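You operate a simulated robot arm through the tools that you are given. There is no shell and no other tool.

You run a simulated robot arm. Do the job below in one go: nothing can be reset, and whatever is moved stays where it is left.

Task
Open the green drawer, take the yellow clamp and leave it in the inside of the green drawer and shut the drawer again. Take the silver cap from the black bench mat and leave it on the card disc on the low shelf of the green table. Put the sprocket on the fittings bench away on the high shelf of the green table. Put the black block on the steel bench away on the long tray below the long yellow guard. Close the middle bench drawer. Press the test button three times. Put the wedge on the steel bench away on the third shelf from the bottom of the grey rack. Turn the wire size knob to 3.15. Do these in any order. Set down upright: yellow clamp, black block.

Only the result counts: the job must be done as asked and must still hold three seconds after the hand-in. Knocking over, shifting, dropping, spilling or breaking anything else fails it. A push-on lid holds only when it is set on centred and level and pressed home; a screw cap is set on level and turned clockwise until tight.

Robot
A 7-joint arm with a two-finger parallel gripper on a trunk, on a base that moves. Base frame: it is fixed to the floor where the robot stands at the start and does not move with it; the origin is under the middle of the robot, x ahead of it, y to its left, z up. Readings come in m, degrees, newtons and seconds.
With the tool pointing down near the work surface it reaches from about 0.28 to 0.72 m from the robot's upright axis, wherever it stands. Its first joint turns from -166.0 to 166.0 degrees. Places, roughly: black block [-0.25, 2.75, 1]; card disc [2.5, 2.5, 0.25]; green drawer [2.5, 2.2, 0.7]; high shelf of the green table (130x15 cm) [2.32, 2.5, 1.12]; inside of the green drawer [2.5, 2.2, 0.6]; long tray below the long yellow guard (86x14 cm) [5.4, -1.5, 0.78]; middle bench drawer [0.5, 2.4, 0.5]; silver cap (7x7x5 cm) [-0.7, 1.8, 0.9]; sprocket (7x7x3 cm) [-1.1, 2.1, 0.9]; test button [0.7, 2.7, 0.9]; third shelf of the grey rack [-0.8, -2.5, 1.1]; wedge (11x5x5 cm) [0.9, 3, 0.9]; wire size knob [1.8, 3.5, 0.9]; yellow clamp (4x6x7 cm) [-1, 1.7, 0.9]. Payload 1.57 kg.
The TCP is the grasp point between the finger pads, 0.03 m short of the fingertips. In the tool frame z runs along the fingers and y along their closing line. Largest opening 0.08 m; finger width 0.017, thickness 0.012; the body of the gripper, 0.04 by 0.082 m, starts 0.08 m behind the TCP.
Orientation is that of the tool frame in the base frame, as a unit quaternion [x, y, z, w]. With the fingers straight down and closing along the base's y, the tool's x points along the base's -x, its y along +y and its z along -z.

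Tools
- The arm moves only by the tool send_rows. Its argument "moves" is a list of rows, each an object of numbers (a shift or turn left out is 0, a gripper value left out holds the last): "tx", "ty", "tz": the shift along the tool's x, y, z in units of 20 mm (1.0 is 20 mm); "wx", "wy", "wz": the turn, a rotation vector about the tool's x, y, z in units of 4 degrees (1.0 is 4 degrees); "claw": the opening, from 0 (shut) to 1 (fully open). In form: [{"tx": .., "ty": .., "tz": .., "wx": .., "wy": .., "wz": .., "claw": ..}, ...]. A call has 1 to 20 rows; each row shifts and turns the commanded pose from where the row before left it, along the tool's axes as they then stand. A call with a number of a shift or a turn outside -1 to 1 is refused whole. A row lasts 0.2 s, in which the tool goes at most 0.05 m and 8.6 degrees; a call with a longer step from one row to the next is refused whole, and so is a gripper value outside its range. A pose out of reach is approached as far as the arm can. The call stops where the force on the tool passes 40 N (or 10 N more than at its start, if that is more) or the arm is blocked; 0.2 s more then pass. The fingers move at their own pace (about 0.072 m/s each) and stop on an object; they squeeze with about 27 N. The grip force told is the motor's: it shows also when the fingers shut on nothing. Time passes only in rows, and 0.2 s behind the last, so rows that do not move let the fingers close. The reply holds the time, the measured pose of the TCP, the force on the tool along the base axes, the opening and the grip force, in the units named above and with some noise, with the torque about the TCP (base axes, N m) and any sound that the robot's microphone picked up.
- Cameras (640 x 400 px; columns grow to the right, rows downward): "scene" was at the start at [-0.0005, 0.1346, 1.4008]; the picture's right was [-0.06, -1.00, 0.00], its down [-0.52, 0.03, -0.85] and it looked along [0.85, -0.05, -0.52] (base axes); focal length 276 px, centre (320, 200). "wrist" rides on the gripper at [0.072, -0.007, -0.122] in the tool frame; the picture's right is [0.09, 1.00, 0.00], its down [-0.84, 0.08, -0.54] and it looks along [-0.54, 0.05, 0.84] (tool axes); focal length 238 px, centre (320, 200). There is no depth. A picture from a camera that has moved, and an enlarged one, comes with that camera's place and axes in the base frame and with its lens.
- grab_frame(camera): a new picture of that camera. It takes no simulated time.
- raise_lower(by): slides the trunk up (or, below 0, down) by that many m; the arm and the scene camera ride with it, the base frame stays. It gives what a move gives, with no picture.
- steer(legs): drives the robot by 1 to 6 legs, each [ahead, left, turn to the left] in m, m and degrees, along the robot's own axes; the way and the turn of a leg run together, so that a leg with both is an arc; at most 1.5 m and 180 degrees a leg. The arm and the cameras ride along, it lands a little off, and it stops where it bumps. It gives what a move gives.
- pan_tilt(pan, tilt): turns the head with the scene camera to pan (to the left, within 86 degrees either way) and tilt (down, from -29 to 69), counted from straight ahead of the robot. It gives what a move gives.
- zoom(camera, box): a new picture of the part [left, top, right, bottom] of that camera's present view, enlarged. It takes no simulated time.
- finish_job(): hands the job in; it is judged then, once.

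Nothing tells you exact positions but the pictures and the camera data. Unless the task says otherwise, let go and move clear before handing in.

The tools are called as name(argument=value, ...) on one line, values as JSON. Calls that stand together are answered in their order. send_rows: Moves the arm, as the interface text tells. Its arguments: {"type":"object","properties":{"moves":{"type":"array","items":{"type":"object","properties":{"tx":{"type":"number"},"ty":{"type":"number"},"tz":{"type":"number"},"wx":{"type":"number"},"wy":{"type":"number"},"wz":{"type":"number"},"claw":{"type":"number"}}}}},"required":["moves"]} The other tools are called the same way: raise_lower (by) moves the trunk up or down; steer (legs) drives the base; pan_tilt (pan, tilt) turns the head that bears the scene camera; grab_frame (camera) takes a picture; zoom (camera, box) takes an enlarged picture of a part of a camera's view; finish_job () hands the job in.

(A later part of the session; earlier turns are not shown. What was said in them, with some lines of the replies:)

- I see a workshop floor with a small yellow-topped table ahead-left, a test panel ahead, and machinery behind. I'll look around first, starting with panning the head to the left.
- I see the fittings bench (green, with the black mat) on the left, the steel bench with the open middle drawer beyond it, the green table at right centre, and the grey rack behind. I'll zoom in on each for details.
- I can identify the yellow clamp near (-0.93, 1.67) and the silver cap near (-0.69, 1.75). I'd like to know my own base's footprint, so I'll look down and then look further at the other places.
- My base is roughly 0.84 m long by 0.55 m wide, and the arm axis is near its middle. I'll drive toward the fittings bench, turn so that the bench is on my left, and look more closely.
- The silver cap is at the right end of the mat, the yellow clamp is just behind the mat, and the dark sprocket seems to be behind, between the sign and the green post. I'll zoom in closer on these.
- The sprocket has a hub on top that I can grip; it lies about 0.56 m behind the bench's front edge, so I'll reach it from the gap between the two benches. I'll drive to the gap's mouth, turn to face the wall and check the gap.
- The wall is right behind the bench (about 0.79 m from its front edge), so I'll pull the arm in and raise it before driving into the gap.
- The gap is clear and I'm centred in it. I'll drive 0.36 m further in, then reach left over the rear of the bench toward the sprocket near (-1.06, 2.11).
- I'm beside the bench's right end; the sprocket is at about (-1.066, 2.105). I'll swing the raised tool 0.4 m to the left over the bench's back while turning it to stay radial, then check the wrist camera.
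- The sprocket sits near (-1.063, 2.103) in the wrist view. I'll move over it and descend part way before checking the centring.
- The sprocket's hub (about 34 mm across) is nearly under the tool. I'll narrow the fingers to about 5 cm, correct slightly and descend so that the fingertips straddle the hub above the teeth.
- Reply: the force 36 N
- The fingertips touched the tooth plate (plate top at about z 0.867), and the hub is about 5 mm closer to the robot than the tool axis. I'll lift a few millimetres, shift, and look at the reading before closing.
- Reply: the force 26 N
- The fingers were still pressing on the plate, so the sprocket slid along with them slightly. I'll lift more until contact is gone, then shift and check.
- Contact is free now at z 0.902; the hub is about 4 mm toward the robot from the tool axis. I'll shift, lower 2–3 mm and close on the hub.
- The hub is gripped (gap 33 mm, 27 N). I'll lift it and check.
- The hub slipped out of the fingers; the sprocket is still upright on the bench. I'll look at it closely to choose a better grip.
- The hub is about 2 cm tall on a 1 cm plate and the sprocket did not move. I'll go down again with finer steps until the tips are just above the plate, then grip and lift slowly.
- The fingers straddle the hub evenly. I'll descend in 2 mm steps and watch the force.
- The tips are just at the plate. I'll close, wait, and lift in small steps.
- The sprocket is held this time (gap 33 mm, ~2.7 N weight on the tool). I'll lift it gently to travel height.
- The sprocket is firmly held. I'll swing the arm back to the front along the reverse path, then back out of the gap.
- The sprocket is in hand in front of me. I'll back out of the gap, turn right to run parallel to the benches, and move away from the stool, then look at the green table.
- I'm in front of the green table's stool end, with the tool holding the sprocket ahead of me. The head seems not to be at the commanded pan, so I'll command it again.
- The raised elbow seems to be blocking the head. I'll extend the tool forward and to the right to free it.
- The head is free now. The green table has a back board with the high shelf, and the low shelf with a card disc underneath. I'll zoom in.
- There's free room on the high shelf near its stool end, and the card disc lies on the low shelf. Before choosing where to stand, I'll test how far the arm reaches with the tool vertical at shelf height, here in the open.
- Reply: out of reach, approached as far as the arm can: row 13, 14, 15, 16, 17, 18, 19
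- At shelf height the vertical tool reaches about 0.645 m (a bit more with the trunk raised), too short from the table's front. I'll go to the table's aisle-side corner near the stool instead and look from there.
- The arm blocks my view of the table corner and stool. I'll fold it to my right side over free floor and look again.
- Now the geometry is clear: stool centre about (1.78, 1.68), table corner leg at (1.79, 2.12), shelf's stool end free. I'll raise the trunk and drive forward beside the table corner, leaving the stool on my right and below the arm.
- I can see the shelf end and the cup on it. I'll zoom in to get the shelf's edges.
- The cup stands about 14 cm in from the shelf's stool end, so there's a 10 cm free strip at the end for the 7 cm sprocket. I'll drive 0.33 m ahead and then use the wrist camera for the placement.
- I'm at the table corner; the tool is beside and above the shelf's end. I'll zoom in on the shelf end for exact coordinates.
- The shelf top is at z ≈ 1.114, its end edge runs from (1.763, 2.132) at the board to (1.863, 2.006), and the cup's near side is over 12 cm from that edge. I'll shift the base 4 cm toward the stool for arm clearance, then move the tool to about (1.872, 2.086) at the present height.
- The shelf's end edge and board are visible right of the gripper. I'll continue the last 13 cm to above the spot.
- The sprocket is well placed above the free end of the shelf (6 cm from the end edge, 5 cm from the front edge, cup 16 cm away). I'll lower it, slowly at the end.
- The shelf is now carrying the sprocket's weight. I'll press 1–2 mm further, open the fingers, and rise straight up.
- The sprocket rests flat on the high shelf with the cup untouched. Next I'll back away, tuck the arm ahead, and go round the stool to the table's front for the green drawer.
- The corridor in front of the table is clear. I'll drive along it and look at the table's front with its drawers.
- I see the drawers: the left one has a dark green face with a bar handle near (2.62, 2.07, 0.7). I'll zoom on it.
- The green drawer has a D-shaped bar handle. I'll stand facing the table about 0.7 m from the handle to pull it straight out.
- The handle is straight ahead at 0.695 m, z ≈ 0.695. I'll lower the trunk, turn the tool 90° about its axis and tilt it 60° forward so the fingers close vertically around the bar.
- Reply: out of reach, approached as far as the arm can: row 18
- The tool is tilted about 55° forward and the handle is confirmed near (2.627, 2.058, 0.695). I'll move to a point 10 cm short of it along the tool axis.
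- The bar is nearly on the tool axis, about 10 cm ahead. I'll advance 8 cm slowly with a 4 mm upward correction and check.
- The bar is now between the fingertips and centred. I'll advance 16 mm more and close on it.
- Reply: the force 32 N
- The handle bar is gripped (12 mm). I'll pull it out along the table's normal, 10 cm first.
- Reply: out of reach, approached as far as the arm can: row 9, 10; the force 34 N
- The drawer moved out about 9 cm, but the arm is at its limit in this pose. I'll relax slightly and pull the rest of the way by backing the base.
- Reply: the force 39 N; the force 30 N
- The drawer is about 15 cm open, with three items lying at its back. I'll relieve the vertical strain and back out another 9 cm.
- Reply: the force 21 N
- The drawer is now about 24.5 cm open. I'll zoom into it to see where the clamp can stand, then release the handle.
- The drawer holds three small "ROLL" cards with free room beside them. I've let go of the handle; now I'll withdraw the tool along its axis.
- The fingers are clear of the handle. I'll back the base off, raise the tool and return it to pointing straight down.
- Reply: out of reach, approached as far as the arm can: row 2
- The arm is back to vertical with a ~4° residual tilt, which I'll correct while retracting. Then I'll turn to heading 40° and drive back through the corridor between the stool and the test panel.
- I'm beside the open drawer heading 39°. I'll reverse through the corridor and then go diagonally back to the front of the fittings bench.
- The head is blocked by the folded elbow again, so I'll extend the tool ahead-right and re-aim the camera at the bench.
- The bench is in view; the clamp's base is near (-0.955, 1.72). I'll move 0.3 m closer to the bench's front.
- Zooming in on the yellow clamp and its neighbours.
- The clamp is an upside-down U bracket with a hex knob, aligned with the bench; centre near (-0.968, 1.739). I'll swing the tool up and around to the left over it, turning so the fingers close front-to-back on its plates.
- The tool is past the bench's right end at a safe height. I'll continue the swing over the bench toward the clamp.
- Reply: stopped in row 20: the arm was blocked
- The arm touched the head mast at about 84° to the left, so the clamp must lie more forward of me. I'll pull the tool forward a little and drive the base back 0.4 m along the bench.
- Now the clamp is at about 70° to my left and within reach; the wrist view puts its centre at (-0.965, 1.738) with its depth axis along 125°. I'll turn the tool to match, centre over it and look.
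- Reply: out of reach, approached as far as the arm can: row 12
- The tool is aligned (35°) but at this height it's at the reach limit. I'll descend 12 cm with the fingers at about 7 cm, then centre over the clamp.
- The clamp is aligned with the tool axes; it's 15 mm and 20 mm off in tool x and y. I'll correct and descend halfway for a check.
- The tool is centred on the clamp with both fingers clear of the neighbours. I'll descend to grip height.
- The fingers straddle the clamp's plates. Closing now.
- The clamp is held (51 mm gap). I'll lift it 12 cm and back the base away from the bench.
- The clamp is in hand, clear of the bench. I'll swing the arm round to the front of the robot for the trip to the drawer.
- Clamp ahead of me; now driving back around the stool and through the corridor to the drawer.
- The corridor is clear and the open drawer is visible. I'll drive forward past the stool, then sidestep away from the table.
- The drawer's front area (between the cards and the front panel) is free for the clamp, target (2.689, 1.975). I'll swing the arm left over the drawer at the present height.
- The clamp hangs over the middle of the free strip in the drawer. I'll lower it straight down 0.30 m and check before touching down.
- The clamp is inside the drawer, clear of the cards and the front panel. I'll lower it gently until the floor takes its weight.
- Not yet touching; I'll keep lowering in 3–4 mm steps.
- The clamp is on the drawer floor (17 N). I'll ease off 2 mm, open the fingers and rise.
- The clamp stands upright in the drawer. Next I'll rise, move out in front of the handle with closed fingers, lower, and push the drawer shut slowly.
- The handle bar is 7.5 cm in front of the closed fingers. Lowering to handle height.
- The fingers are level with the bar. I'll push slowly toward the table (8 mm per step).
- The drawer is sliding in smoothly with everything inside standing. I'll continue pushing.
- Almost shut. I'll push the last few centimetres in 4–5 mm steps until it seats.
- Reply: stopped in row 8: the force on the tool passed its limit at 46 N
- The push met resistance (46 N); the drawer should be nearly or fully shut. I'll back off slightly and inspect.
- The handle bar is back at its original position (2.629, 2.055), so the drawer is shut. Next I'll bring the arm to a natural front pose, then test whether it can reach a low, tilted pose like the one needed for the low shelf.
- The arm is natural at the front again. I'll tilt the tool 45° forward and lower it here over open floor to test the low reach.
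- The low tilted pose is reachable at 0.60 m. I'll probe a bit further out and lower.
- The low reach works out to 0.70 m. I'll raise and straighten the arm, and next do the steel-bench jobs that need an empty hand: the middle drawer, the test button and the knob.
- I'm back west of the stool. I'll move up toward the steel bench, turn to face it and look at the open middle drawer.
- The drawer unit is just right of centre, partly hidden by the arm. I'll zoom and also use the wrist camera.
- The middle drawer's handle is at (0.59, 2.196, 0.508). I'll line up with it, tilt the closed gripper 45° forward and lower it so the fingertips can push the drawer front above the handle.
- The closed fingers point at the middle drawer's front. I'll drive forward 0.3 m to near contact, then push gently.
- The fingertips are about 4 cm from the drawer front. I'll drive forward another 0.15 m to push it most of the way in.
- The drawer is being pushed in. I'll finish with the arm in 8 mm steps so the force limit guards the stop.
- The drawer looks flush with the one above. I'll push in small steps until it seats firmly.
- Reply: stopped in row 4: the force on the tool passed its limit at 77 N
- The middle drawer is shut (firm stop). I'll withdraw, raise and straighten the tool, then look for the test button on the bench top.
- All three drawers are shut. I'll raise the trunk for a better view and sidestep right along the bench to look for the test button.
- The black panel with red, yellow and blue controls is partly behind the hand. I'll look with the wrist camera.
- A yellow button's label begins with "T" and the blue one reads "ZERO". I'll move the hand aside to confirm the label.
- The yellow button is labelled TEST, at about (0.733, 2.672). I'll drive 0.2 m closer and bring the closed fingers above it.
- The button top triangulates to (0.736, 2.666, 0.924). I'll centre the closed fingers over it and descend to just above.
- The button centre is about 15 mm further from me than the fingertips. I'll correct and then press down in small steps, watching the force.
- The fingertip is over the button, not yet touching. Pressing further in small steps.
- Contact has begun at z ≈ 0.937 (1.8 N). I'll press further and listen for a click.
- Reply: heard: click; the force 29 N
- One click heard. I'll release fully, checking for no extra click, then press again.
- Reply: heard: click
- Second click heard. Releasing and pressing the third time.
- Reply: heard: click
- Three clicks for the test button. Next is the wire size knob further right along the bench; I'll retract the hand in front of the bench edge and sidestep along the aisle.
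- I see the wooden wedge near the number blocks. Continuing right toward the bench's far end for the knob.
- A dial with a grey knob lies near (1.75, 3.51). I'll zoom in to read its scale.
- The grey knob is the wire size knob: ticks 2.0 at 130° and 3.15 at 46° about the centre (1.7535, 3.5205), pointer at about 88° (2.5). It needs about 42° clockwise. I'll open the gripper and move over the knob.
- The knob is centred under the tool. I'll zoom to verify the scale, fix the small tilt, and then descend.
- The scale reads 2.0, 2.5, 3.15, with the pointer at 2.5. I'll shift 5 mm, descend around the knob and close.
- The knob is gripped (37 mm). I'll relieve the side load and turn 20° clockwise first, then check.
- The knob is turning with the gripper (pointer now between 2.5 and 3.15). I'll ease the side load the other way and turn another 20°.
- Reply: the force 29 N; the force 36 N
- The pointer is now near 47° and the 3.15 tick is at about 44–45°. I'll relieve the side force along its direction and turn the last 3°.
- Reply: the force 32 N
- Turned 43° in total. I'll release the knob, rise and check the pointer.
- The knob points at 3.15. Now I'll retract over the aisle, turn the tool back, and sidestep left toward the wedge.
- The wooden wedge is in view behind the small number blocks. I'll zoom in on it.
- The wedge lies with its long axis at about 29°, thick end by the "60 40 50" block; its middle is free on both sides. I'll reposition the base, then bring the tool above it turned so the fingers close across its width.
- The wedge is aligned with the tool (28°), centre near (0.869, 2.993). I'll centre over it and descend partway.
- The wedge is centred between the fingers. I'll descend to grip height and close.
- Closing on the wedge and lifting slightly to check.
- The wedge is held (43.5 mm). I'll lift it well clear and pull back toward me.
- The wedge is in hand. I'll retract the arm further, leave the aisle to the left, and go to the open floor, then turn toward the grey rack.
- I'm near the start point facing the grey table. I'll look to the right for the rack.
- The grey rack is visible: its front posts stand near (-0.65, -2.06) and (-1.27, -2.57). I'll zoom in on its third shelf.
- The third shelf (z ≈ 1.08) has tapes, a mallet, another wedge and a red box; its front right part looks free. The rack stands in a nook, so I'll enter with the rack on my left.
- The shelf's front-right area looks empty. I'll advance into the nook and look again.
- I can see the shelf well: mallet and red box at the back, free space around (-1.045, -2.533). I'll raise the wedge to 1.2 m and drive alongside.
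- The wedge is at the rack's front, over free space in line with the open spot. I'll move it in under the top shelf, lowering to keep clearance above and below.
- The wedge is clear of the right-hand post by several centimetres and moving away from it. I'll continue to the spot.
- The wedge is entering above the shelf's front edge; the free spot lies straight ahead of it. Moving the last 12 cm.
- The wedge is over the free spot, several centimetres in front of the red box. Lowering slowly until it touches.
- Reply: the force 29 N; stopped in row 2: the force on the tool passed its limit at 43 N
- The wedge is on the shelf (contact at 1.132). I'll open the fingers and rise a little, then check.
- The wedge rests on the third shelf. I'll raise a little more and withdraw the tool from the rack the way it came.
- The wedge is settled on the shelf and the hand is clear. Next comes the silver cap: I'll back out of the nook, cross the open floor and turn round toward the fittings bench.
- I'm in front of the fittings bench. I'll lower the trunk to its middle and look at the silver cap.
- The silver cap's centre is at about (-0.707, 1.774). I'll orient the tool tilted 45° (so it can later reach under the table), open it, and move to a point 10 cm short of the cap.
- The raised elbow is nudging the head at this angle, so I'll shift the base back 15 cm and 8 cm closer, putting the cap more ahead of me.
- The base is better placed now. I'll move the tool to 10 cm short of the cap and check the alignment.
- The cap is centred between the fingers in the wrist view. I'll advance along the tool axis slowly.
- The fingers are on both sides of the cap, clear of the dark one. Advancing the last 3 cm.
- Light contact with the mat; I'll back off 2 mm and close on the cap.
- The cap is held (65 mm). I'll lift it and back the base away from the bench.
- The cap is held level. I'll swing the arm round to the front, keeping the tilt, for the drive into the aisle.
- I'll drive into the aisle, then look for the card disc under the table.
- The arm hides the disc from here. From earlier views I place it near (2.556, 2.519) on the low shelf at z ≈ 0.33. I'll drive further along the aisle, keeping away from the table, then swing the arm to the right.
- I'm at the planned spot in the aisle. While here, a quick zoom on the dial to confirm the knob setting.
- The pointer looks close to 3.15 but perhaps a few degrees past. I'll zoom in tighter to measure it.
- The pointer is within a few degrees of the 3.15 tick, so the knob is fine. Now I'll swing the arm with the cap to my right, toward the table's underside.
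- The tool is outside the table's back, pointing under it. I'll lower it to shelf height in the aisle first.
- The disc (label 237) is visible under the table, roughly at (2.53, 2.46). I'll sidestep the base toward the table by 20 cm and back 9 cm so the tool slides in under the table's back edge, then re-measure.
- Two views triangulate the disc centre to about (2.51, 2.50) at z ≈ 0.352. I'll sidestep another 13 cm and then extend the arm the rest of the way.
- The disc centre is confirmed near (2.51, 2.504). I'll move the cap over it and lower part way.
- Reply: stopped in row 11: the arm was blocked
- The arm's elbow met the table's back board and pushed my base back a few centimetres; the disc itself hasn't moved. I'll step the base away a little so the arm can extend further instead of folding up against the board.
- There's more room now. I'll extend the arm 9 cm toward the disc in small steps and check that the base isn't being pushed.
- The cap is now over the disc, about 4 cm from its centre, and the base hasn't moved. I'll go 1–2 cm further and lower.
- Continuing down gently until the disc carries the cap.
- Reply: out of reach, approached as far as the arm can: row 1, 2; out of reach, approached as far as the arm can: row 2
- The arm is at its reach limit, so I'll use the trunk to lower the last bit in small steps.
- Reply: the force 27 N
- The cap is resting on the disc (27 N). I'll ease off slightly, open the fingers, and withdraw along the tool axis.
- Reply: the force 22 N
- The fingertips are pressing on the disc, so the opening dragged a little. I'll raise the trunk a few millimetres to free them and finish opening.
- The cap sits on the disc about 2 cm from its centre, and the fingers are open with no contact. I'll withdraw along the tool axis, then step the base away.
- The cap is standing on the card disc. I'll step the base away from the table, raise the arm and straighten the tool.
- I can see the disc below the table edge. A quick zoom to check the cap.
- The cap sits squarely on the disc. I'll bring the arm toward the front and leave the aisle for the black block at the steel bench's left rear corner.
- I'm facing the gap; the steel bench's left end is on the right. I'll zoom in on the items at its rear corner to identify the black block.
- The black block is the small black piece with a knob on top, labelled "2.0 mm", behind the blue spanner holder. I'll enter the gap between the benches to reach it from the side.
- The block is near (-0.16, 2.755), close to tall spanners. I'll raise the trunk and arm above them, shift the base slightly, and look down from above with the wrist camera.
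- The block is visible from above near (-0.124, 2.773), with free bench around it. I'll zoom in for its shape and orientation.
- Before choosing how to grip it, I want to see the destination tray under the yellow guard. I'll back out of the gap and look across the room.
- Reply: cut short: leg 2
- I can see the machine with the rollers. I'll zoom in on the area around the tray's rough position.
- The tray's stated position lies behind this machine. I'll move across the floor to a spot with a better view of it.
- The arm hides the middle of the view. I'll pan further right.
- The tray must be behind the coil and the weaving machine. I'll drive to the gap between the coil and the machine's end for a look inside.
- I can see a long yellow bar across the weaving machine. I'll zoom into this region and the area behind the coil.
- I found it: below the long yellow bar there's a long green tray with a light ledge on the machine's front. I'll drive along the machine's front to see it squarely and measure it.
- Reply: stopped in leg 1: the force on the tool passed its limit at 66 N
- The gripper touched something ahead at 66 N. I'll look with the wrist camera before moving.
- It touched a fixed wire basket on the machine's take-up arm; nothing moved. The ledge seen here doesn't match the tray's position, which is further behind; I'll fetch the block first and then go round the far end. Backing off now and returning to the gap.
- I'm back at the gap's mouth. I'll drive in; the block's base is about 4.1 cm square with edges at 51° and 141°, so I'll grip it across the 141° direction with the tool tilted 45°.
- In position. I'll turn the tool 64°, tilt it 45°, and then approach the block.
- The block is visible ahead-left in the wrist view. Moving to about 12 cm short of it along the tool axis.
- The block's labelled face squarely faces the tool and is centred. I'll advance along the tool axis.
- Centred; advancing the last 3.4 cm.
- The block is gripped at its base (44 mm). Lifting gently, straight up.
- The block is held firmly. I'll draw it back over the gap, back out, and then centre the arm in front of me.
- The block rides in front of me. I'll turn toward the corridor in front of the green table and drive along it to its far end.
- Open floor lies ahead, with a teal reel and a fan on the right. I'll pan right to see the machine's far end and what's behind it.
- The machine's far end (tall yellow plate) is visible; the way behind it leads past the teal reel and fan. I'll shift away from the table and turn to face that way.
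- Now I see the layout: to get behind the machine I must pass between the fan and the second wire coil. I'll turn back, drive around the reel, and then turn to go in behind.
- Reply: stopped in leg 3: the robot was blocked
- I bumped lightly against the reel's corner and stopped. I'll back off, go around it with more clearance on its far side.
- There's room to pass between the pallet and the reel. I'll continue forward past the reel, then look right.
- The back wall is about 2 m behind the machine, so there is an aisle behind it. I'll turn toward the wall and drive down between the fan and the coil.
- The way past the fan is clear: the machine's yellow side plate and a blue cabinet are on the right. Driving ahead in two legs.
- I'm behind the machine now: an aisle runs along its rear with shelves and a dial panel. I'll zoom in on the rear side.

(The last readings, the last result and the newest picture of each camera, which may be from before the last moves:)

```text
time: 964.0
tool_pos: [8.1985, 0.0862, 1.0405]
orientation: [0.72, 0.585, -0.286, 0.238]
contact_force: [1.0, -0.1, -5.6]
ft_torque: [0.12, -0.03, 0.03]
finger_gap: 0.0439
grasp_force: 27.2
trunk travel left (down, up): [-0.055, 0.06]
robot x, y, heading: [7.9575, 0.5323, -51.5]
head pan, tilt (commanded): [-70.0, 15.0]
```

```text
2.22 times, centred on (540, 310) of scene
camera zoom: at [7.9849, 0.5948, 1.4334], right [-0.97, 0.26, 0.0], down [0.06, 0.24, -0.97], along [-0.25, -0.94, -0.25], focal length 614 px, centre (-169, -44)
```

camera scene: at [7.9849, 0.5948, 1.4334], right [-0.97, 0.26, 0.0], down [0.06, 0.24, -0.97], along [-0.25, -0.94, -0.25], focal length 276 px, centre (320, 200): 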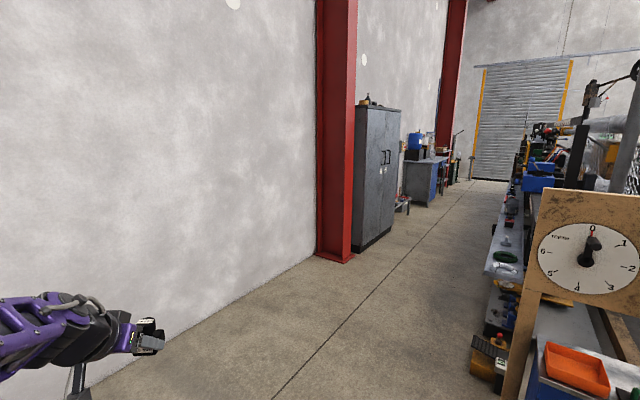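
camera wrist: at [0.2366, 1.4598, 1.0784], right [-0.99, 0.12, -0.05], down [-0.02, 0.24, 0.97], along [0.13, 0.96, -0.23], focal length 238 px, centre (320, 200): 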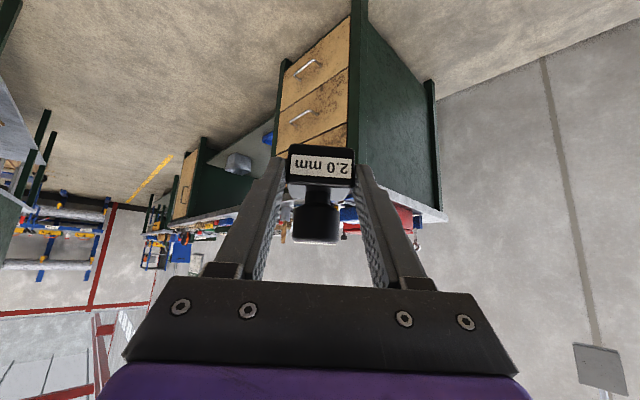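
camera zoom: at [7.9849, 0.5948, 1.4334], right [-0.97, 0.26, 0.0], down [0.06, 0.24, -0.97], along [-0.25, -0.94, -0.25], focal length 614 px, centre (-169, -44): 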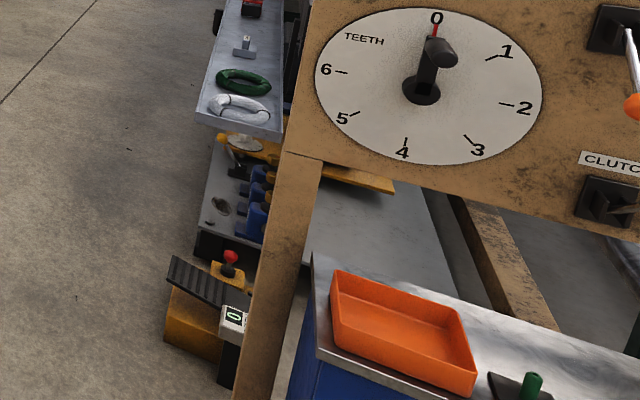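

The narrow grey tray along the machine's rear (at e.g. (5.4, -1.5)) fits the description. I'll move further into the rear aisle and turn so the machine's rear is on my right.

steer(legs=[[0.6, 0, 0], [0, 0, -89], [0.9, 0, 0]])

pan_tilt(pan=-45, tilt=25)

grab_frame(camera="scene")

```text
time: 975.6
tool_pos: [7.2436, -0.8269, 1.0394]
orientation: [0.926, -0.067, -0.372, -0.022]
contact_force: [0.9, 0.6, -5.0]
ft_torque: [-0.01, -0.13, -0.01]
finger_gap: 0.0437
grasp_force: 26.5
trunk travel left (down, up): [-0.055, 0.06]
robot x, y, heading: [7.6693, -0.56, -138.2]
head pan, tilt (commanded): [-70.0, 15.0]
```

```text
time: 976.5
tool_pos: [7.244, -0.8266, 1.0406]
orientation: [0.926, -0.068, -0.372, -0.023]
contact_force: [0.0, 0.1, -3.5]
ft_torque: [-0.03, -0.16, 0.02]
finger_gap: 0.0435
grasp_force: 26.6
trunk travel left (down, up): [-0.055, 0.06]
robot x, y, heading: [7.6727, -0.5586, -138.3]
head pan, tilt (commanded): [-45.0, 25.0]
```

```text
taken
camera scene: at [7.7384, -0.5976, 1.4162], right [0.05, 1.0, 0.0], down [0.42, -0.02, -0.91], along [-0.91, 0.05, -0.42], focal length 276 px, centre (320, 200)
```

scene: 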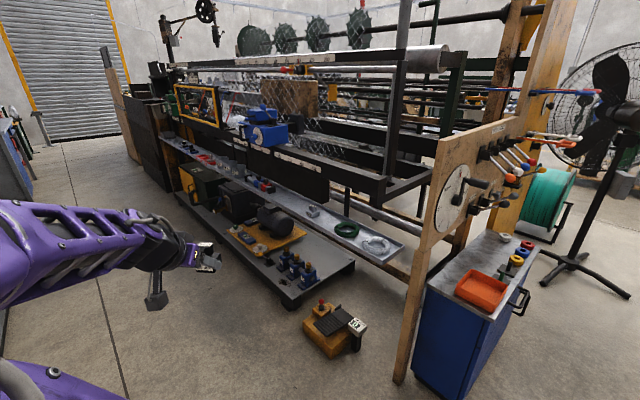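

Now I have a full view of the machine's rear with its long tray. I'll zoom in on the tray and the yellow guard.

zoom(camera="scene", box=[140, 60, 300, 200])

zoom(camera="scene", box=[240, 130, 420, 280])

```text
2.86 times, centred on (220, 130) of scene
camera zoom: at [7.7384, -0.5976, 1.4162], right [0.05, 1.0, 0.0], down [0.42, -0.02, -0.91], along [-0.91, 0.05, -0.42], focal length 790 px, centre (606, 400)
```

zoom: 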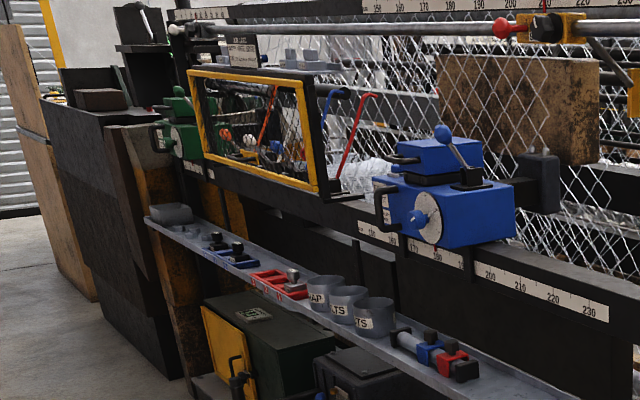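

```text
2.67 times, centred on (330, 205) of scene
camera zoom: at [7.7384, -0.5976, 1.4162], right [0.05, 1.0, 0.0], down [0.42, -0.02, -0.91], along [-0.91, 0.05, -0.42], focal length 737 px, centre (293, 187)
```

zoom: 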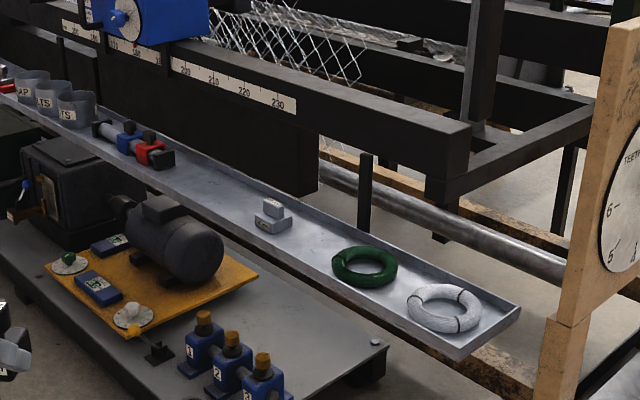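

The yellow-framed guard sits above the far part of the long tray; below it are a blue holder, a red holder and labelled tins. I'll drive along the rear aisle to get close to that section.

steer(legs=[[0.75, 0, -2.1], [0.75, 0.03, 0]])

pan_tilt(pan=-60, tilt=30)

grab_frame(camera="scene")

```text
time: 984.3
tool_pos: [6.1166, -1.8423, 1.0403]
orientation: [0.925, -0.073, -0.371, -0.023]
contact_force: [0.0, 0.6, -4.7]
ft_torque: [0.02, -0.16, 0.01]
finger_gap: 0.0438
grasp_force: 27.4
trunk travel left (down, up): [-0.055, 0.06]
robot x, y, heading: [6.5431, -1.5799, -138.8]
head pan, tilt (commanded): [-45.0, 25.0]
```

```text
time: 985.1
tool_pos: [6.1169, -1.8411, 1.0412]
orientation: [0.925, -0.074, -0.372, -0.025]
contact_force: [0.1, -0.3, -4.2]
ft_torque: [-0.02, -0.14, 0.02]
finger_gap: 0.0436
grasp_force: 27.1
trunk travel left (down, up): [-0.055, 0.06]
robot x, y, heading: [6.5486, -1.5767, -138.8]
head pan, tilt (commanded): [-60.0, 30.0]
```

```text
taken
camera scene: at [6.6154, -1.6098, 1.4129], right [0.16, 0.99, 0.0], down [0.45, -0.07, -0.89], along [-0.88, 0.14, -0.45], focal length 276 px, centre (320, 200)
```

scene: 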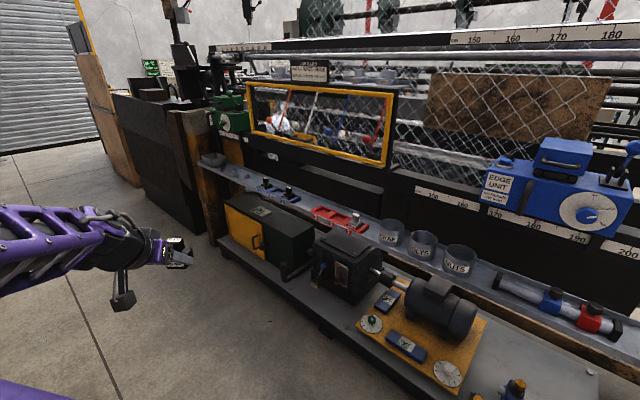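

zoom(camera="scene", box=[190, 70, 430, 260])

zoom(camera="scene", box=[195, 150, 395, 250])

```text
2.11 times, centred on (310, 165) of scene
camera zoom: at [6.6154, -1.6098, 1.4129], right [0.16, 0.99, 0.0], down [0.45, -0.07, -0.89], along [-0.88, 0.14, -0.45], focal length 582 px, centre (341, 274)
```

zoom: 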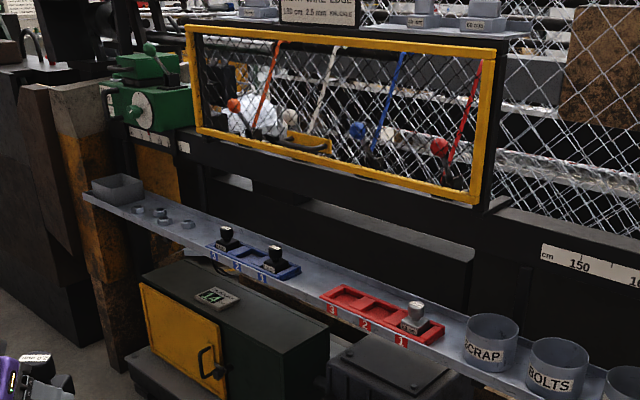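

```text
3.20 times, centred on (295, 200) of scene
camera zoom: at [6.6154, -1.6098, 1.4129], right [0.16, 0.99, 0.0], down [0.45, -0.07, -0.89], along [-0.88, 0.14, -0.45], focal length 885 px, centre (400, 200)
```

zoom: 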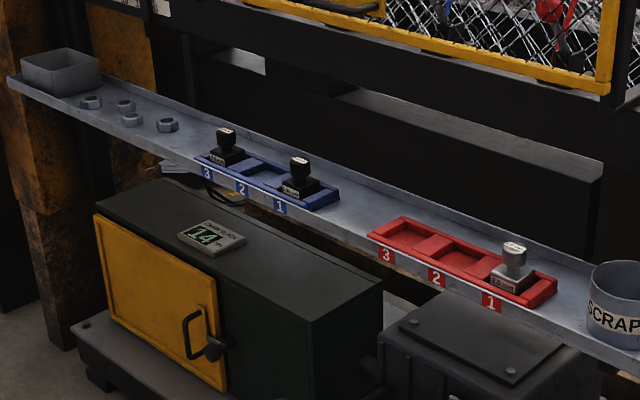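

The tray holds a blue rack with black blocks (slots 1 and 3) and a red rack, with a free gap of about 11 cm between them at around (5.43, -1.48), right under the guard. I'll drive alongside it.

steer(legs=[[0.5, -0.22, -1.6]])

pan_tilt(pan=-80, tilt=35)

grab_frame(camera="scene")

grab_frame(camera="wrist")

```text
time: 988.2
tool_pos: [5.5826, -1.9814, 1.0398]
orientation: [0.924, -0.089, -0.371, -0.031]
contact_force: [-0.4, 1.0, -5.1]
ft_torque: [-0.02, -0.15, 0.04]
finger_gap: 0.0438
grasp_force: 26.9
trunk travel left (down, up): [-0.055, 0.06]
robot x, y, heading: [6.0179, -1.7321, -140.7]
head pan, tilt (commanded): [-60.0, 30.0]
```

```text
time: 989.1
tool_pos: [5.5815, -1.9808, 1.0392]
orientation: [0.924, -0.09, -0.371, -0.032]
contact_force: [-0.5, 0.1, -5.6]
ft_torque: [0.0, -0.15, 0.02]
finger_gap: 0.0438
grasp_force: 27.2
trunk travel left (down, up): [-0.055, 0.06]
robot x, y, heading: [6.0242, -1.7314, -140.8]
head pan, tilt (commanded): [-80.0, 35.0]
```

```text
taken
camera scene: at [6.0901, -1.7679, 1.4091], right [0.2, 0.98, 0.0], down [0.48, -0.1, -0.87], along [-0.85, 0.17, -0.49], focal length 276 px, centre (320, 200)
```

scene: 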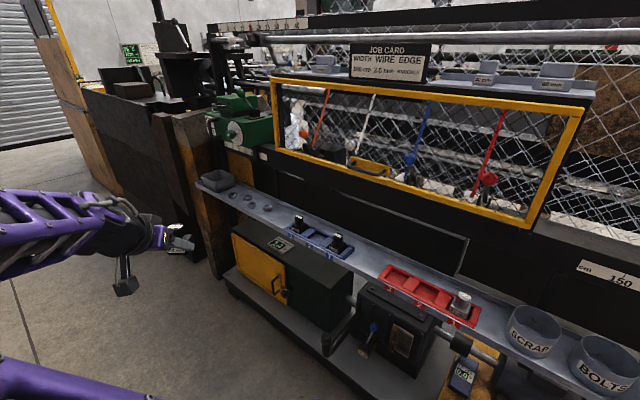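

```text
taken
camera wrist: at [5.718, -1.9993, 1.0774], right [-0.12, -0.99, -0.06], down [-0.24, -0.03, 0.97], along [-0.96, 0.13, -0.23], focal length 238 px, centre (320, 200)
```

wrist: 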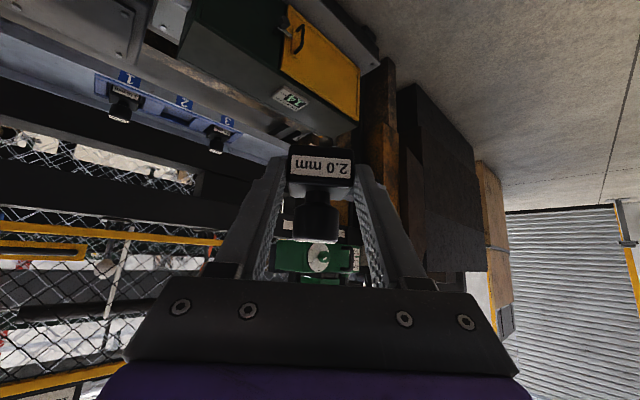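

The gap is ahead to the right. I'll zoom in to pin down its ends.

zoom(camera="scene", box=[270, 190, 490, 330])

```text
2.86 times, centred on (380, 260) of scene
camera zoom: at [6.0901, -1.7679, 1.4091], right [0.2, 0.98, 0.0], down [0.48, -0.1, -0.87], along [-0.85, 0.17, -0.49], focal length 790 px, centre (149, 29)
```

zoom: 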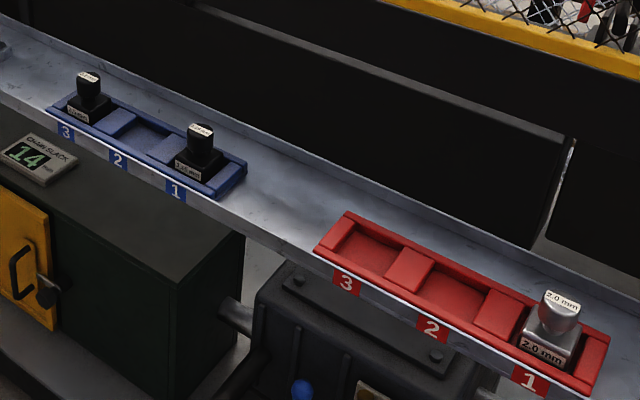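

The gap runs from e.g. (5.39, -1.53) to (5.49, -1.44), about 13 cm long; the block will go in its middle. I'll swing the arm in, lowering and turning so the tool points straight into the tray.

send_rows(moves=[{"tx": 0.075, "ty": -0.873, "tz": 0.69, "wx": 0.2653, "wy": -0.003, "wz": 0.2777}, {"tx": 0.058, "ty": -0.862, "tz": 0.706, "wx": 0.2653, "wy": -0.003, "wz": 0.2777}, {"tx": 0.042, "ty": -0.849, "tz": 0.722, "wx": 0.2653, "wy": -0.003, "wz": 0.2777}, {"tx": 0.025, "ty": -0.837, "tz": 0.737, "wx": 0.2653, "wy": -0.003, "wz": 0.2777}, {"tx": 0.009, "ty": -0.823, "tz": 0.753, "wx": 0.2653, "wy": -0.003, "wz": 0.2777}, {"tx": -0.007, "ty": -0.809, "tz": 0.768, "wx": 0.2653, "wy": -0.003, "wz": 0.2777}, {"tx": -0.022, "ty": -0.795, "tz": 0.783, "wx": 0.2653, "wy": -0.003, "wz": 0.2777}, {"tx": -0.037, "ty": -0.779, "tz": 0.797, "wx": 0.2653, "wy": -0.003, "wz": 0.2777}, {"tx": -0.052, "ty": -0.763, "tz": 0.812, "wx": 0.2653, "wy": -0.003, "wz": 0.2777}, {"tx": -0.067, "ty": -0.747, "tz": 0.826, "wx": 0.2653, "wy": -0.003, "wz": 0.2777}, {"tx": -0.461, "ty": -0.73, "tz": 0.441, "wx": 0.2653, "wy": -0.003, "wz": 0.2777}, {"tx": -0.475, "ty": -0.713, "tz": 0.455, "wx": 0.2653, "wy": -0.003, "wz": 0.2777}, {"tx": -0.489, "ty": -0.695, "tz": 0.468, "wx": 0.2653, "wy": -0.003, "wz": 0.2777}, {"tx": -0.502, "ty": -0.677, "tz": 0.48, "wx": 0.2653, "wy": -0.003, "wz": 0.2777}])

grab_frame(camera="wrist")

grab_frame(camera="scene")

```text
time: 992.1
tool_pos: [5.5114, -1.7189, 0.9255]
orientation: [0.891, -0.261, -0.358, -0.1]
contact_force: [-0.2, -0.6, -5.1]
ft_torque: [-0.06, -0.12, -0.01]
finger_gap: 0.0436
grasp_force: 27.2
trunk travel left (down, up): [-0.055, 0.06]
robot x, y, heading: [6.0204, -1.7351, -140.6]
head pan, tilt (commanded): [-80.0, 35.0]
```

```text
taken
camera wrist: at [5.6318, -1.7862, 0.9643], right [-0.48, -0.88, -0.05], down [-0.23, 0.07, 0.97], along [-0.85, 0.48, -0.24], focal length 238 px, centre (320, 200)
```

wrist: 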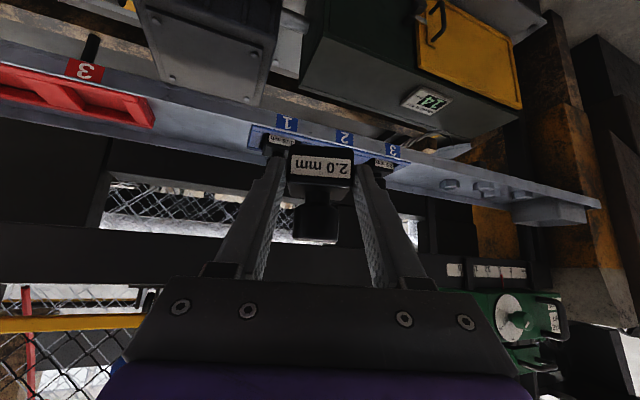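

```text
taken
camera scene: at [6.1124, -1.7281, 1.4004], right [0.65, 0.76, 0.0], down [0.43, -0.38, -0.82], along [-0.62, 0.54, -0.57], focal length 276 px, centre (320, 200)
```

scene: 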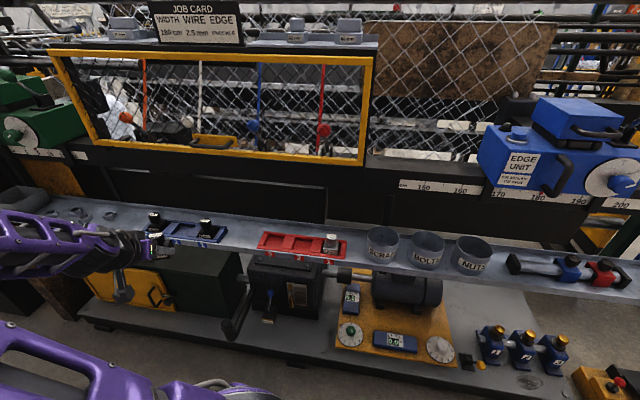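

The racks and the gap are clearly visible. Continuing the approach to above the gap.

send_rows(moves=[{"tx": -0.515, "ty": -0.658, "tz": 0.493, "wx": 0.2653, "wy": -0.003, "wz": 0.2777}, {"tx": -0.528, "ty": -0.639, "tz": 0.505, "wx": 0.2653, "wy": -0.003, "wz": 0.2777}, {"tx": -0.54, "ty": -0.619, "tz": 0.516, "wx": 0.2653, "wy": -0.003, "wz": 0.2777}, {"tx": -0.552, "ty": -0.599, "tz": 0.528, "wx": 0.2653, "wy": -0.003, "wz": 0.2777}, {"tx": -0.563, "ty": -0.578, "tz": 0.539, "wx": 0.2653, "wy": -0.003, "wz": 0.2777}, {"tx": -0.574, "ty": -0.557, "tz": 0.549, "wx": 0.2653, "wy": -0.003, "wz": 0.2777}, {"tx": -0.585, "ty": -0.535, "tz": 0.559, "wx": 0.2653, "wy": -0.003, "wz": 0.2777}])

grab_frame(camera="wrist")

grab_frame(camera="scene")

```text
time: 993.7
tool_pos: [5.4763, -1.5891, 0.9262]
orientation: [0.863, -0.343, -0.347, -0.132]
contact_force: [0.2, -0.4, -4.7]
ft_torque: [-0.12, -0.06, 0.01]
finger_gap: 0.0437
grasp_force: 26.4
trunk travel left (down, up): [-0.055, 0.06]
robot x, y, heading: [6.025, -1.7352, -140.9]
head pan, tilt (commanded): [-80.0, 35.0]
```

```text
taken
camera wrist: at [5.5816, -1.6774, 0.9646], right [-0.63, -0.77, -0.05], down [-0.22, 0.11, 0.97], along [-0.74, 0.63, -0.24], focal length 238 px, centre (320, 200)
```

wrist: 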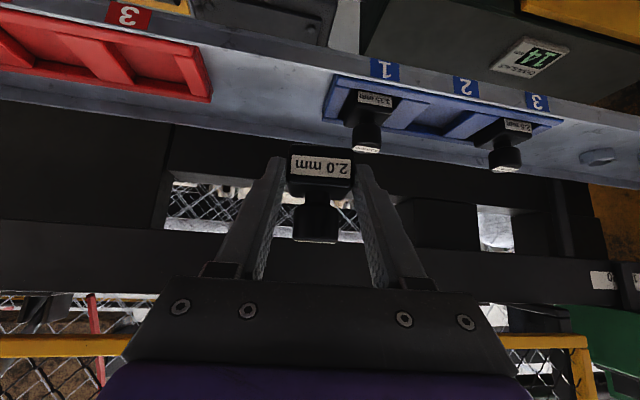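

```text
taken
camera scene: at [6.1124, -1.728, 1.4004], right [0.65, 0.76, 0.0], down [0.43, -0.38, -0.82], along [-0.62, 0.54, -0.57], focal length 276 px, centre (320, 200)
```

scene: 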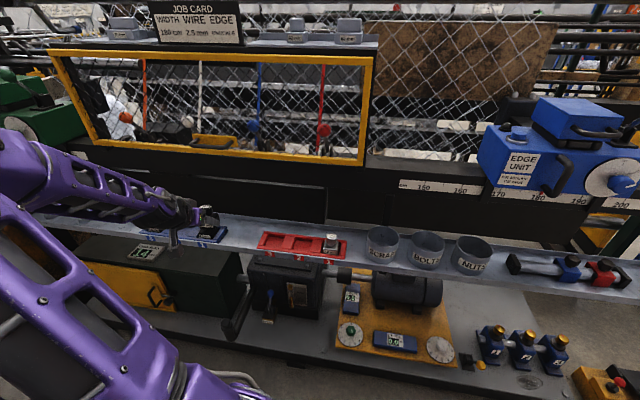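

The block approaches the gap between the red and blue racks. I'll complete the last 10 cm of the approach at this height.

send_rows(moves=[{"tx": -0.595, "ty": -0.514, "tz": 0.569, "wx": 0.2653, "wy": -0.003, "wz": 0.2777}, {"tx": -0.604, "ty": -0.491, "tz": 0.578, "wx": 0.2653, "wy": -0.003, "wz": 0.2777}, {"tx": -0.614, "ty": -0.469, "tz": 0.587, "wx": 0.2653, "wy": -0.003, "wz": 0.2777}, {"tx": -0.623, "ty": -0.446, "tz": 0.596, "wx": 0.2653, "wy": -0.003, "wz": 0.2777}, {"tx": -0.631, "ty": -0.5, "tz": 0.604, "wx": 0.2653, "wy": -0.003, "wz": 0.2777}, {}])

grab_frame(camera="wrist")

zoom(camera="scene", box=[130, 170, 350, 290])

```text
time: 995.1
tool_pos: [5.4523, -1.4928, 0.9257]
orientation: [0.838, -0.4, -0.338, -0.154]
contact_force: [-0.6, -0.6, -4.6]
ft_torque: [-0.12, -0.11, 0.03]
finger_gap: 0.0435
grasp_force: 27.2
trunk travel left (down, up): [-0.055, 0.06]
robot x, y, heading: [6.0197, -1.7329, -140.5]
head pan, tilt (commanded): [-80.0, 35.0]
```

```text
taken
camera wrist: at [5.5451, -1.5948, 0.9636], right [-0.73, -0.68, -0.05], down [-0.2, 0.14, 0.97], along [-0.65, 0.72, -0.24], focal length 238 px, centre (320, 200)
```

wrist: 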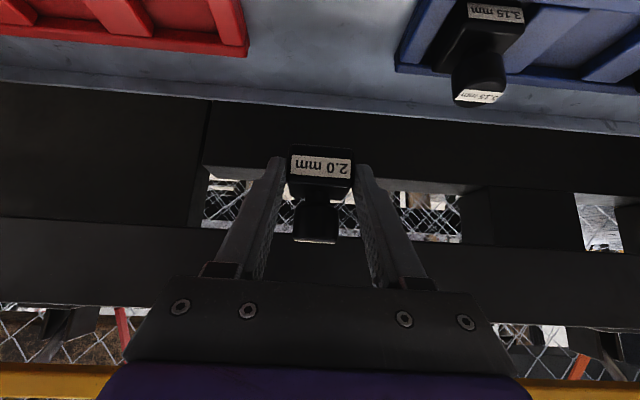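

```text
2.91 times, centred on (240, 230) of scene
camera zoom: at [6.1123, -1.7278, 1.4004], right [0.65, 0.76, 0.0], down [0.43, -0.38, -0.82], along [-0.62, 0.54, -0.57], focal length 804 px, centre (553, 113)
```

zoom: 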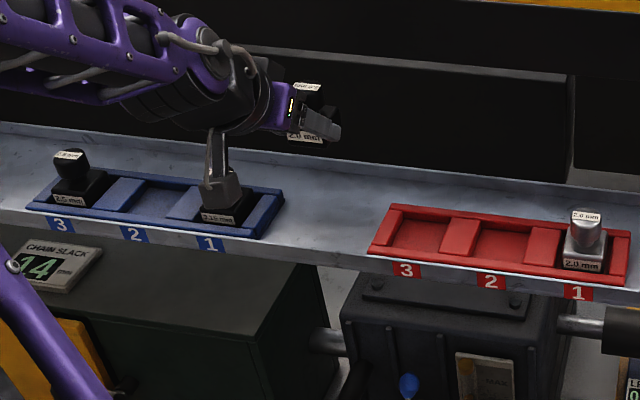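

The block is centred over the gap (racks' ends at e1 0.45 and 0.59, block at 0.52). Lowering straight down.

send_rows(moves=[{"tx": 0.3, "tz": 0.315}, {"tx": 0.46, "tz": 0.483}, {"tx": 0.46, "tz": 0.483}, {"tx": 0.46, "tz": 0.483}, {"tx": 0.46, "tz": 0.483}, {"tx": 0.46, "tz": 0.483}, {}])

grab_frame(camera="wrist")

zoom(camera="scene", box=[130, 170, 350, 290])

```text
time: 996.7
tool_pos: [5.453, -1.4931, 0.85]
orientation: [0.838, -0.399, -0.338, -0.154]
contact_force: [-0.3, -0.2, -5.0]
ft_torque: [-0.11, -0.09, -0.02]
finger_gap: 0.0437
grasp_force: 26.8
trunk travel left (down, up): [-0.055, 0.06]
robot x, y, heading: [6.0203, -1.7326, -140.8]
head pan, tilt (commanded): [-80.0, 35.0]
```

```text
taken
camera wrist: at [5.5453, -1.595, 0.8887], right [-0.73, -0.68, -0.05], down [-0.2, 0.14, 0.97], along [-0.65, 0.72, -0.24], focal length 238 px, centre (320, 200)
```

wrist: 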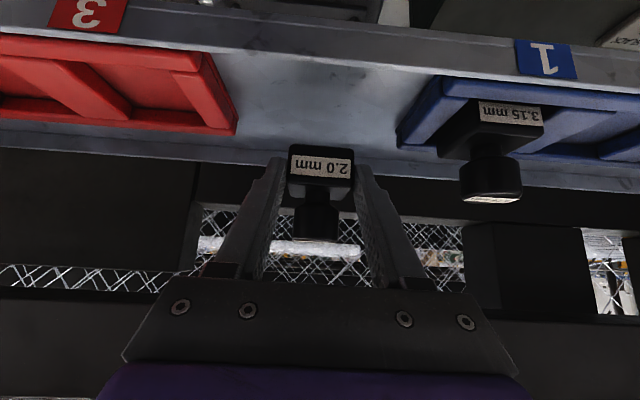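

```text
2.91 times, centred on (240, 230) of scene
camera zoom: at [6.1123, -1.7278, 1.4004], right [0.65, 0.76, 0.0], down [0.43, -0.38, -0.82], along [-0.62, 0.54, -0.57], focal length 804 px, centre (553, 113)
```

zoom: 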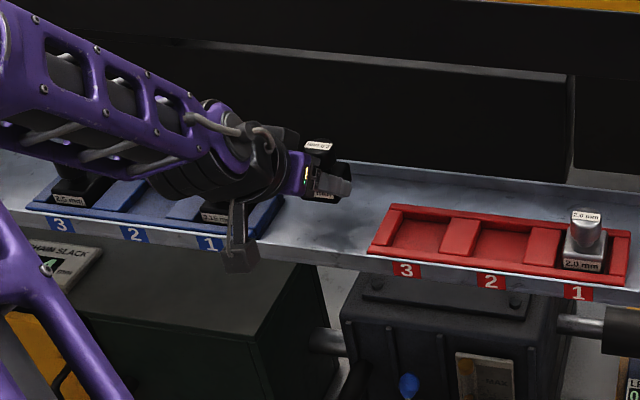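

Still clear. Lowering further in small steps until the tray takes the weight.

send_rows(moves=[{"tx": 0.3, "tz": 0.315}, {"tx": 0.21, "tz": 0.22}, {}])

send_rows(moves=[{"tx": 0.14, "tz": 0.145}, {"tx": 0.14, "tz": 0.145}, {}])

```text
time: 997.5
tool_pos: [5.4523, -1.4938, 0.8359]
orientation: [0.838, -0.4, -0.338, -0.155]
contact_force: [0.5, -1.0, -5.5]
ft_torque: [-0.09, -0.06, 0.0]
finger_gap: 0.0438
grasp_force: 27.4
trunk travel left (down, up): [-0.055, 0.06]
robot x, y, heading: [6.0224, -1.7306, -141.0]
head pan, tilt (commanded): [-80.0, 35.0]
```

```text
time: 998.3
tool_pos: [5.4515, -1.4932, 0.8269]
orientation: [0.838, -0.4, -0.337, -0.155]
contact_force: [-0.6, 0.1, -4.6]
ft_torque: [-0.08, -0.11, 0.03]
finger_gap: 0.0436
grasp_force: 26.7
trunk travel left (down, up): [-0.055, 0.06]
robot x, y, heading: [6.0221, -1.7341, -140.8]
head pan, tilt (commanded): [-80.0, 35.0]
```

send_rows(moves=[{"tx": 0.1, "tz": 0.108}, {"tx": 0.1, "tz": 0.108}, {}])

grab_frame(camera="wrist")

```text
time: 999.1
tool_pos: [5.4516, -1.4938, 0.8223]
orientation: [0.838, -0.399, -0.338, -0.156]
contact_force: [-0.7, -0.1, -4.9]
ft_torque: [-0.12, -0.08, -0.02]
finger_gap: 0.0437
grasp_force: 26.6
trunk travel left (down, up): [-0.055, 0.06]
robot x, y, heading: [6.0218, -1.7325, -141.0]
head pan, tilt (commanded): [-80.0, 35.0]
```

```text
taken
camera wrist: at [5.5447, -1.5945, 0.8595], right [-0.73, -0.68, -0.05], down [-0.2, 0.14, 0.97], along [-0.65, 0.72, -0.24], focal length 238 px, centre (320, 200)
```

wrist: 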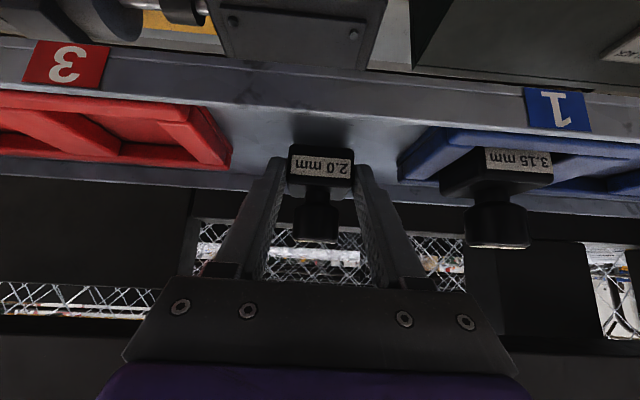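

Very close to the tray surface now; a few more millimetres.

send_rows(moves=[{"tx": 0.09, "tz": 0.095}, {"tx": 0.09, "tz": 0.095}, {}])

send_rows(moves=[{"tx": 0.07, "tz": 0.073}, {"tx": 0.07, "tz": 0.073}, {}])

```text
time: 999.9
tool_pos: [5.4531, -1.4938, 0.8176]
orientation: [0.838, -0.4, -0.338, -0.156]
contact_force: [-1.1, -0.2, -5.1]
ft_torque: [-0.12, -0.13, 0.0]
finger_gap: 0.0435
grasp_force: 26.9
trunk travel left (down, up): [-0.055, 0.06]
robot x, y, heading: [6.0229, -1.7346, -140.7]
head pan, tilt (commanded): [-80.0, 35.0]
```

```text
time: 1000.7
tool_pos: [5.4508, -1.4927, 0.8146]
orientation: [0.837, -0.399, -0.34, -0.155]
contact_force: [1.3, -0.7, 7.6]
ft_torque: [0.39, 0.04, -0.05]
finger_gap: 0.044
grasp_force: 27.1
trunk travel left (down, up): [-0.055, 0.06]
robot x, y, heading: [6.0207, -1.7338, -140.8]
head pan, tilt (commanded): [-80.0, 35.0]
```

The tray is carrying the block. I'll open the fingers to 6 cm and check.

send_rows(moves=[{"claw": 0.75}, {"claw": 0.75}, {"claw": 0.75}, {}])

grab_frame(camera="wrist")

```text
time: 1001.7
tool_pos: [5.4519, -1.4932, 0.8124]
orientation: [0.838, -0.399, -0.338, -0.155]
contact_force: [-0.5, 0.4, 0.6]
ft_torque: [0.0, 0.02, 0.03]
finger_gap: 0.0601
grasp_force: 0.1
trunk travel left (down, up): [-0.055, 0.06]
robot x, y, heading: [6.026, -1.7344, -140.6]
head pan, tilt (commanded): [-80.0, 35.0]
```

```text
taken
camera wrist: at [5.5447, -1.5947, 0.8506], right [-0.73, -0.68, -0.05], down [-0.2, 0.14, 0.97], along [-0.65, 0.72, -0.24], focal length 238 px, centre (320, 200)
```

wrist: 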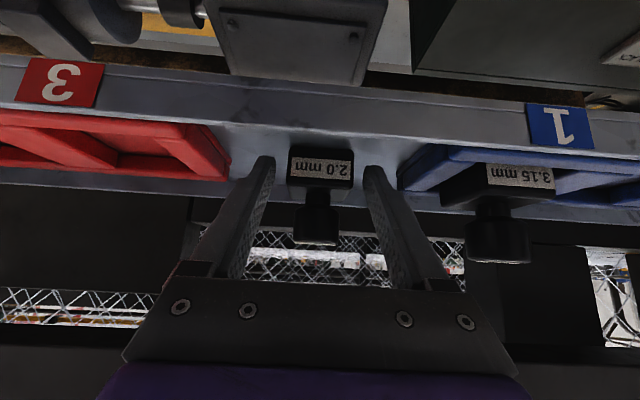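

The block stands free between the fingers. Withdrawing along the tool axis.

send_rows(moves=[{"tz": -0.3}, {"tz": -0.4}, {"tz": -0.5}, {"tz": -0.6}, {"tz": -0.8}, {"tz": -0.8}, {"tz": -0.8}, {"tz": -0.8}, {"tz": -0.8}, {"tz": -0.8}])

grab_frame(camera="wrist")

zoom(camera="scene", box=[130, 170, 350, 290])

```text
time: 1003.9
tool_pos: [5.5102, -1.5632, 0.9084]
orientation: [0.838, -0.4, -0.338, -0.155]
contact_force: [0.9, -0.3, 1.0]
ft_torque: [-0.02, 0.01, 0.0]
finger_gap: 0.06
grasp_force: 0.1
trunk travel left (down, up): [-0.055, 0.06]
robot x, y, heading: [6.0155, -1.732, -140.6]
head pan, tilt (commanded): [-80.0, 35.0]
```

```text
taken
camera wrist: at [5.6036, -1.6649, 0.9465], right [-0.73, -0.68, -0.05], down [-0.2, 0.14, 0.97], along [-0.65, 0.72, -0.24], focal length 238 px, centre (320, 200)
```

wrist: 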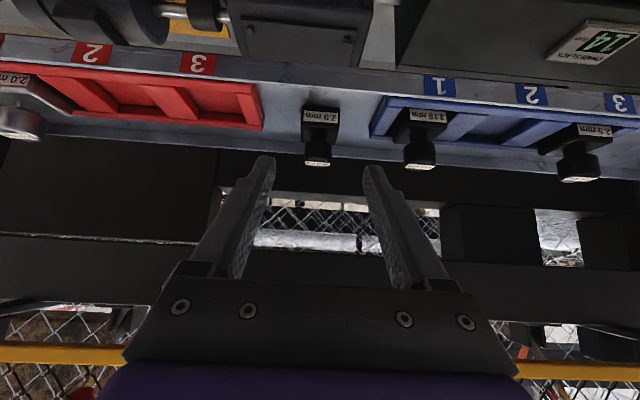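

```text
2.91 times, centred on (240, 230) of scene
camera zoom: at [6.1125, -1.728, 1.4003], right [0.65, 0.76, 0.0], down [0.43, -0.38, -0.82], along [-0.62, 0.54, -0.57], focal length 804 px, centre (553, 113)
```

zoom: 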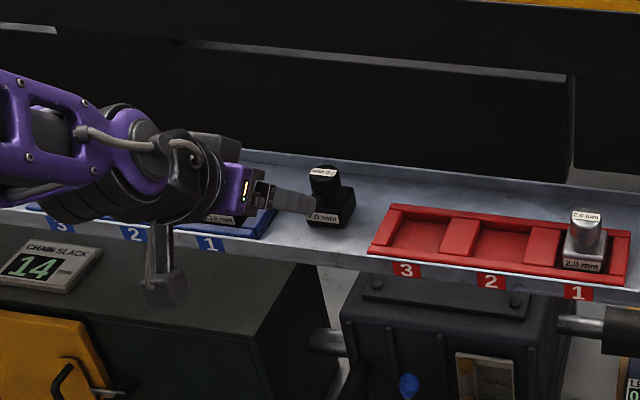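

The block stands upright on the long tray below the yellow guard. I'll move the base away from the tray to be fully clear and take a final look.

steer(legs=[[0, 0.25, 0]])

pan_tilt(pan=-80, tilt=30)

grab_frame(camera="scene")

grab_frame(camera="wrist")

```text
time: 1006.9
tool_pos: [5.6685, -1.7557, 0.9089]
orientation: [0.838, -0.4, -0.338, -0.155]
contact_force: [0.2, -0.2, -0.3]
ft_torque: [0.03, 0.02, -0.01]
finger_gap: 0.0597
grasp_force: 0.1
trunk travel left (down, up): [-0.055, 0.06]
robot x, y, heading: [6.1778, -1.9292, -140.8]
head pan, tilt (commanded): [-80.0, 35.0]
```

```text
time: 1007.5
tool_pos: [5.6685, -1.7551, 0.9079]
orientation: [0.838, -0.401, -0.337, -0.155]
contact_force: [1.2, 0.5, 0.4]
ft_torque: [0.02, -0.01, 0.04]
finger_gap: 0.0601
grasp_force: 0.0
trunk travel left (down, up): [-0.055, 0.06]
robot x, y, heading: [6.1771, -1.9266, -140.9]
head pan, tilt (commanded): [-80.0, 30.0]
```

```text
taken
camera scene: at [6.2677, -1.9194, 1.4081], right [0.65, 0.76, 0.0], down [0.38, -0.33, -0.87], along [-0.65, 0.57, -0.5], focal length 276 px, centre (320, 200)
```

scene: 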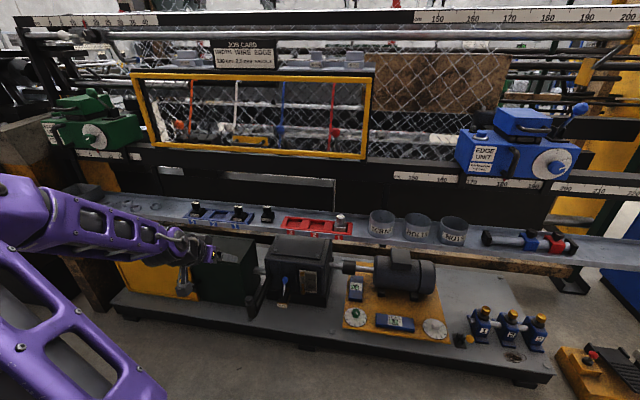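

```text
taken
camera wrist: at [5.7605, -1.8571, 0.9464], right [-0.73, -0.68, -0.05], down [-0.2, 0.14, 0.97], along [-0.65, 0.72, -0.24], focal length 238 px, centre (320, 200)
```

wrist: 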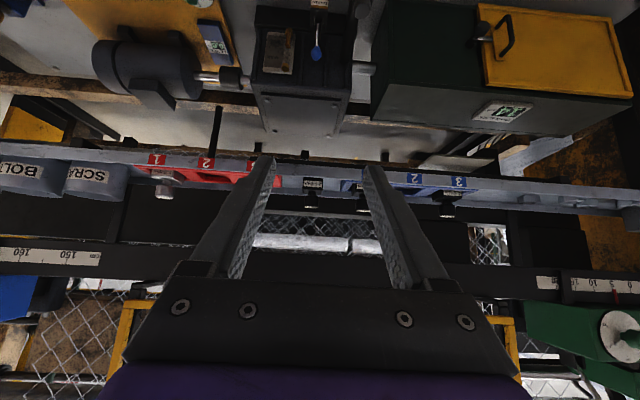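

The block stands upright between the racks below the yellow guard, the gripper is open, and the arm is clear. I judge all eight tasks done: clamp in the shut green drawer, cap on the disc, sprocket on the high shelf, middle drawer closed, three button clicks, wedge on the third rack shelf, knob at 3.15, and block on the tray. Handing in now.

finish_job()

```text
The job is handed in.
```

I've handed the job in with all eight tasks done as far as I could see or feel. I don't have the result of the judging.

| Task | Outcome |
|---|---|
| Yellow clamp | Upright in the green drawer; the drawer was pushed shut until it hit a hard stop |
| Silver cap | On the card disc on the low shelf, about 2 cm from the disc's centre |
| Sprocket | Flat on the high shelf of the green table, at the stool end |
| Black block | Upright on the long tray under the yellow guard, between the blue and red racks |
| Middle bench drawer | Closed against a firm stop, flush with the drawer above |
| Test button | Pressed three times, with a click heard each time |
| Wedge | On the third shelf of the grey rack, in front of the red box |
| Wire size knob | Turned to 3.15, within a few degrees of the mark |

Four contacts along the way could count against the "nothing else shifted" rule:

- **Card disc:** it slid about 1 cm while I was letting go of the cap, because the fingertips were pressing on it.
- **Teal reel:** the base bumped it lightly on the way round the weaving machine, and I couldn't confirm afterwards whether it moved.
- **Wire basket on the weaving machine:** the gripper hit it at 66 N. It looks fixed, and I saw no movement.
- **Green table's back board:** the arm's elbow pressed against it while I placed the cap and pushed my base back a few centimetres. I saw no sign that the table moved.
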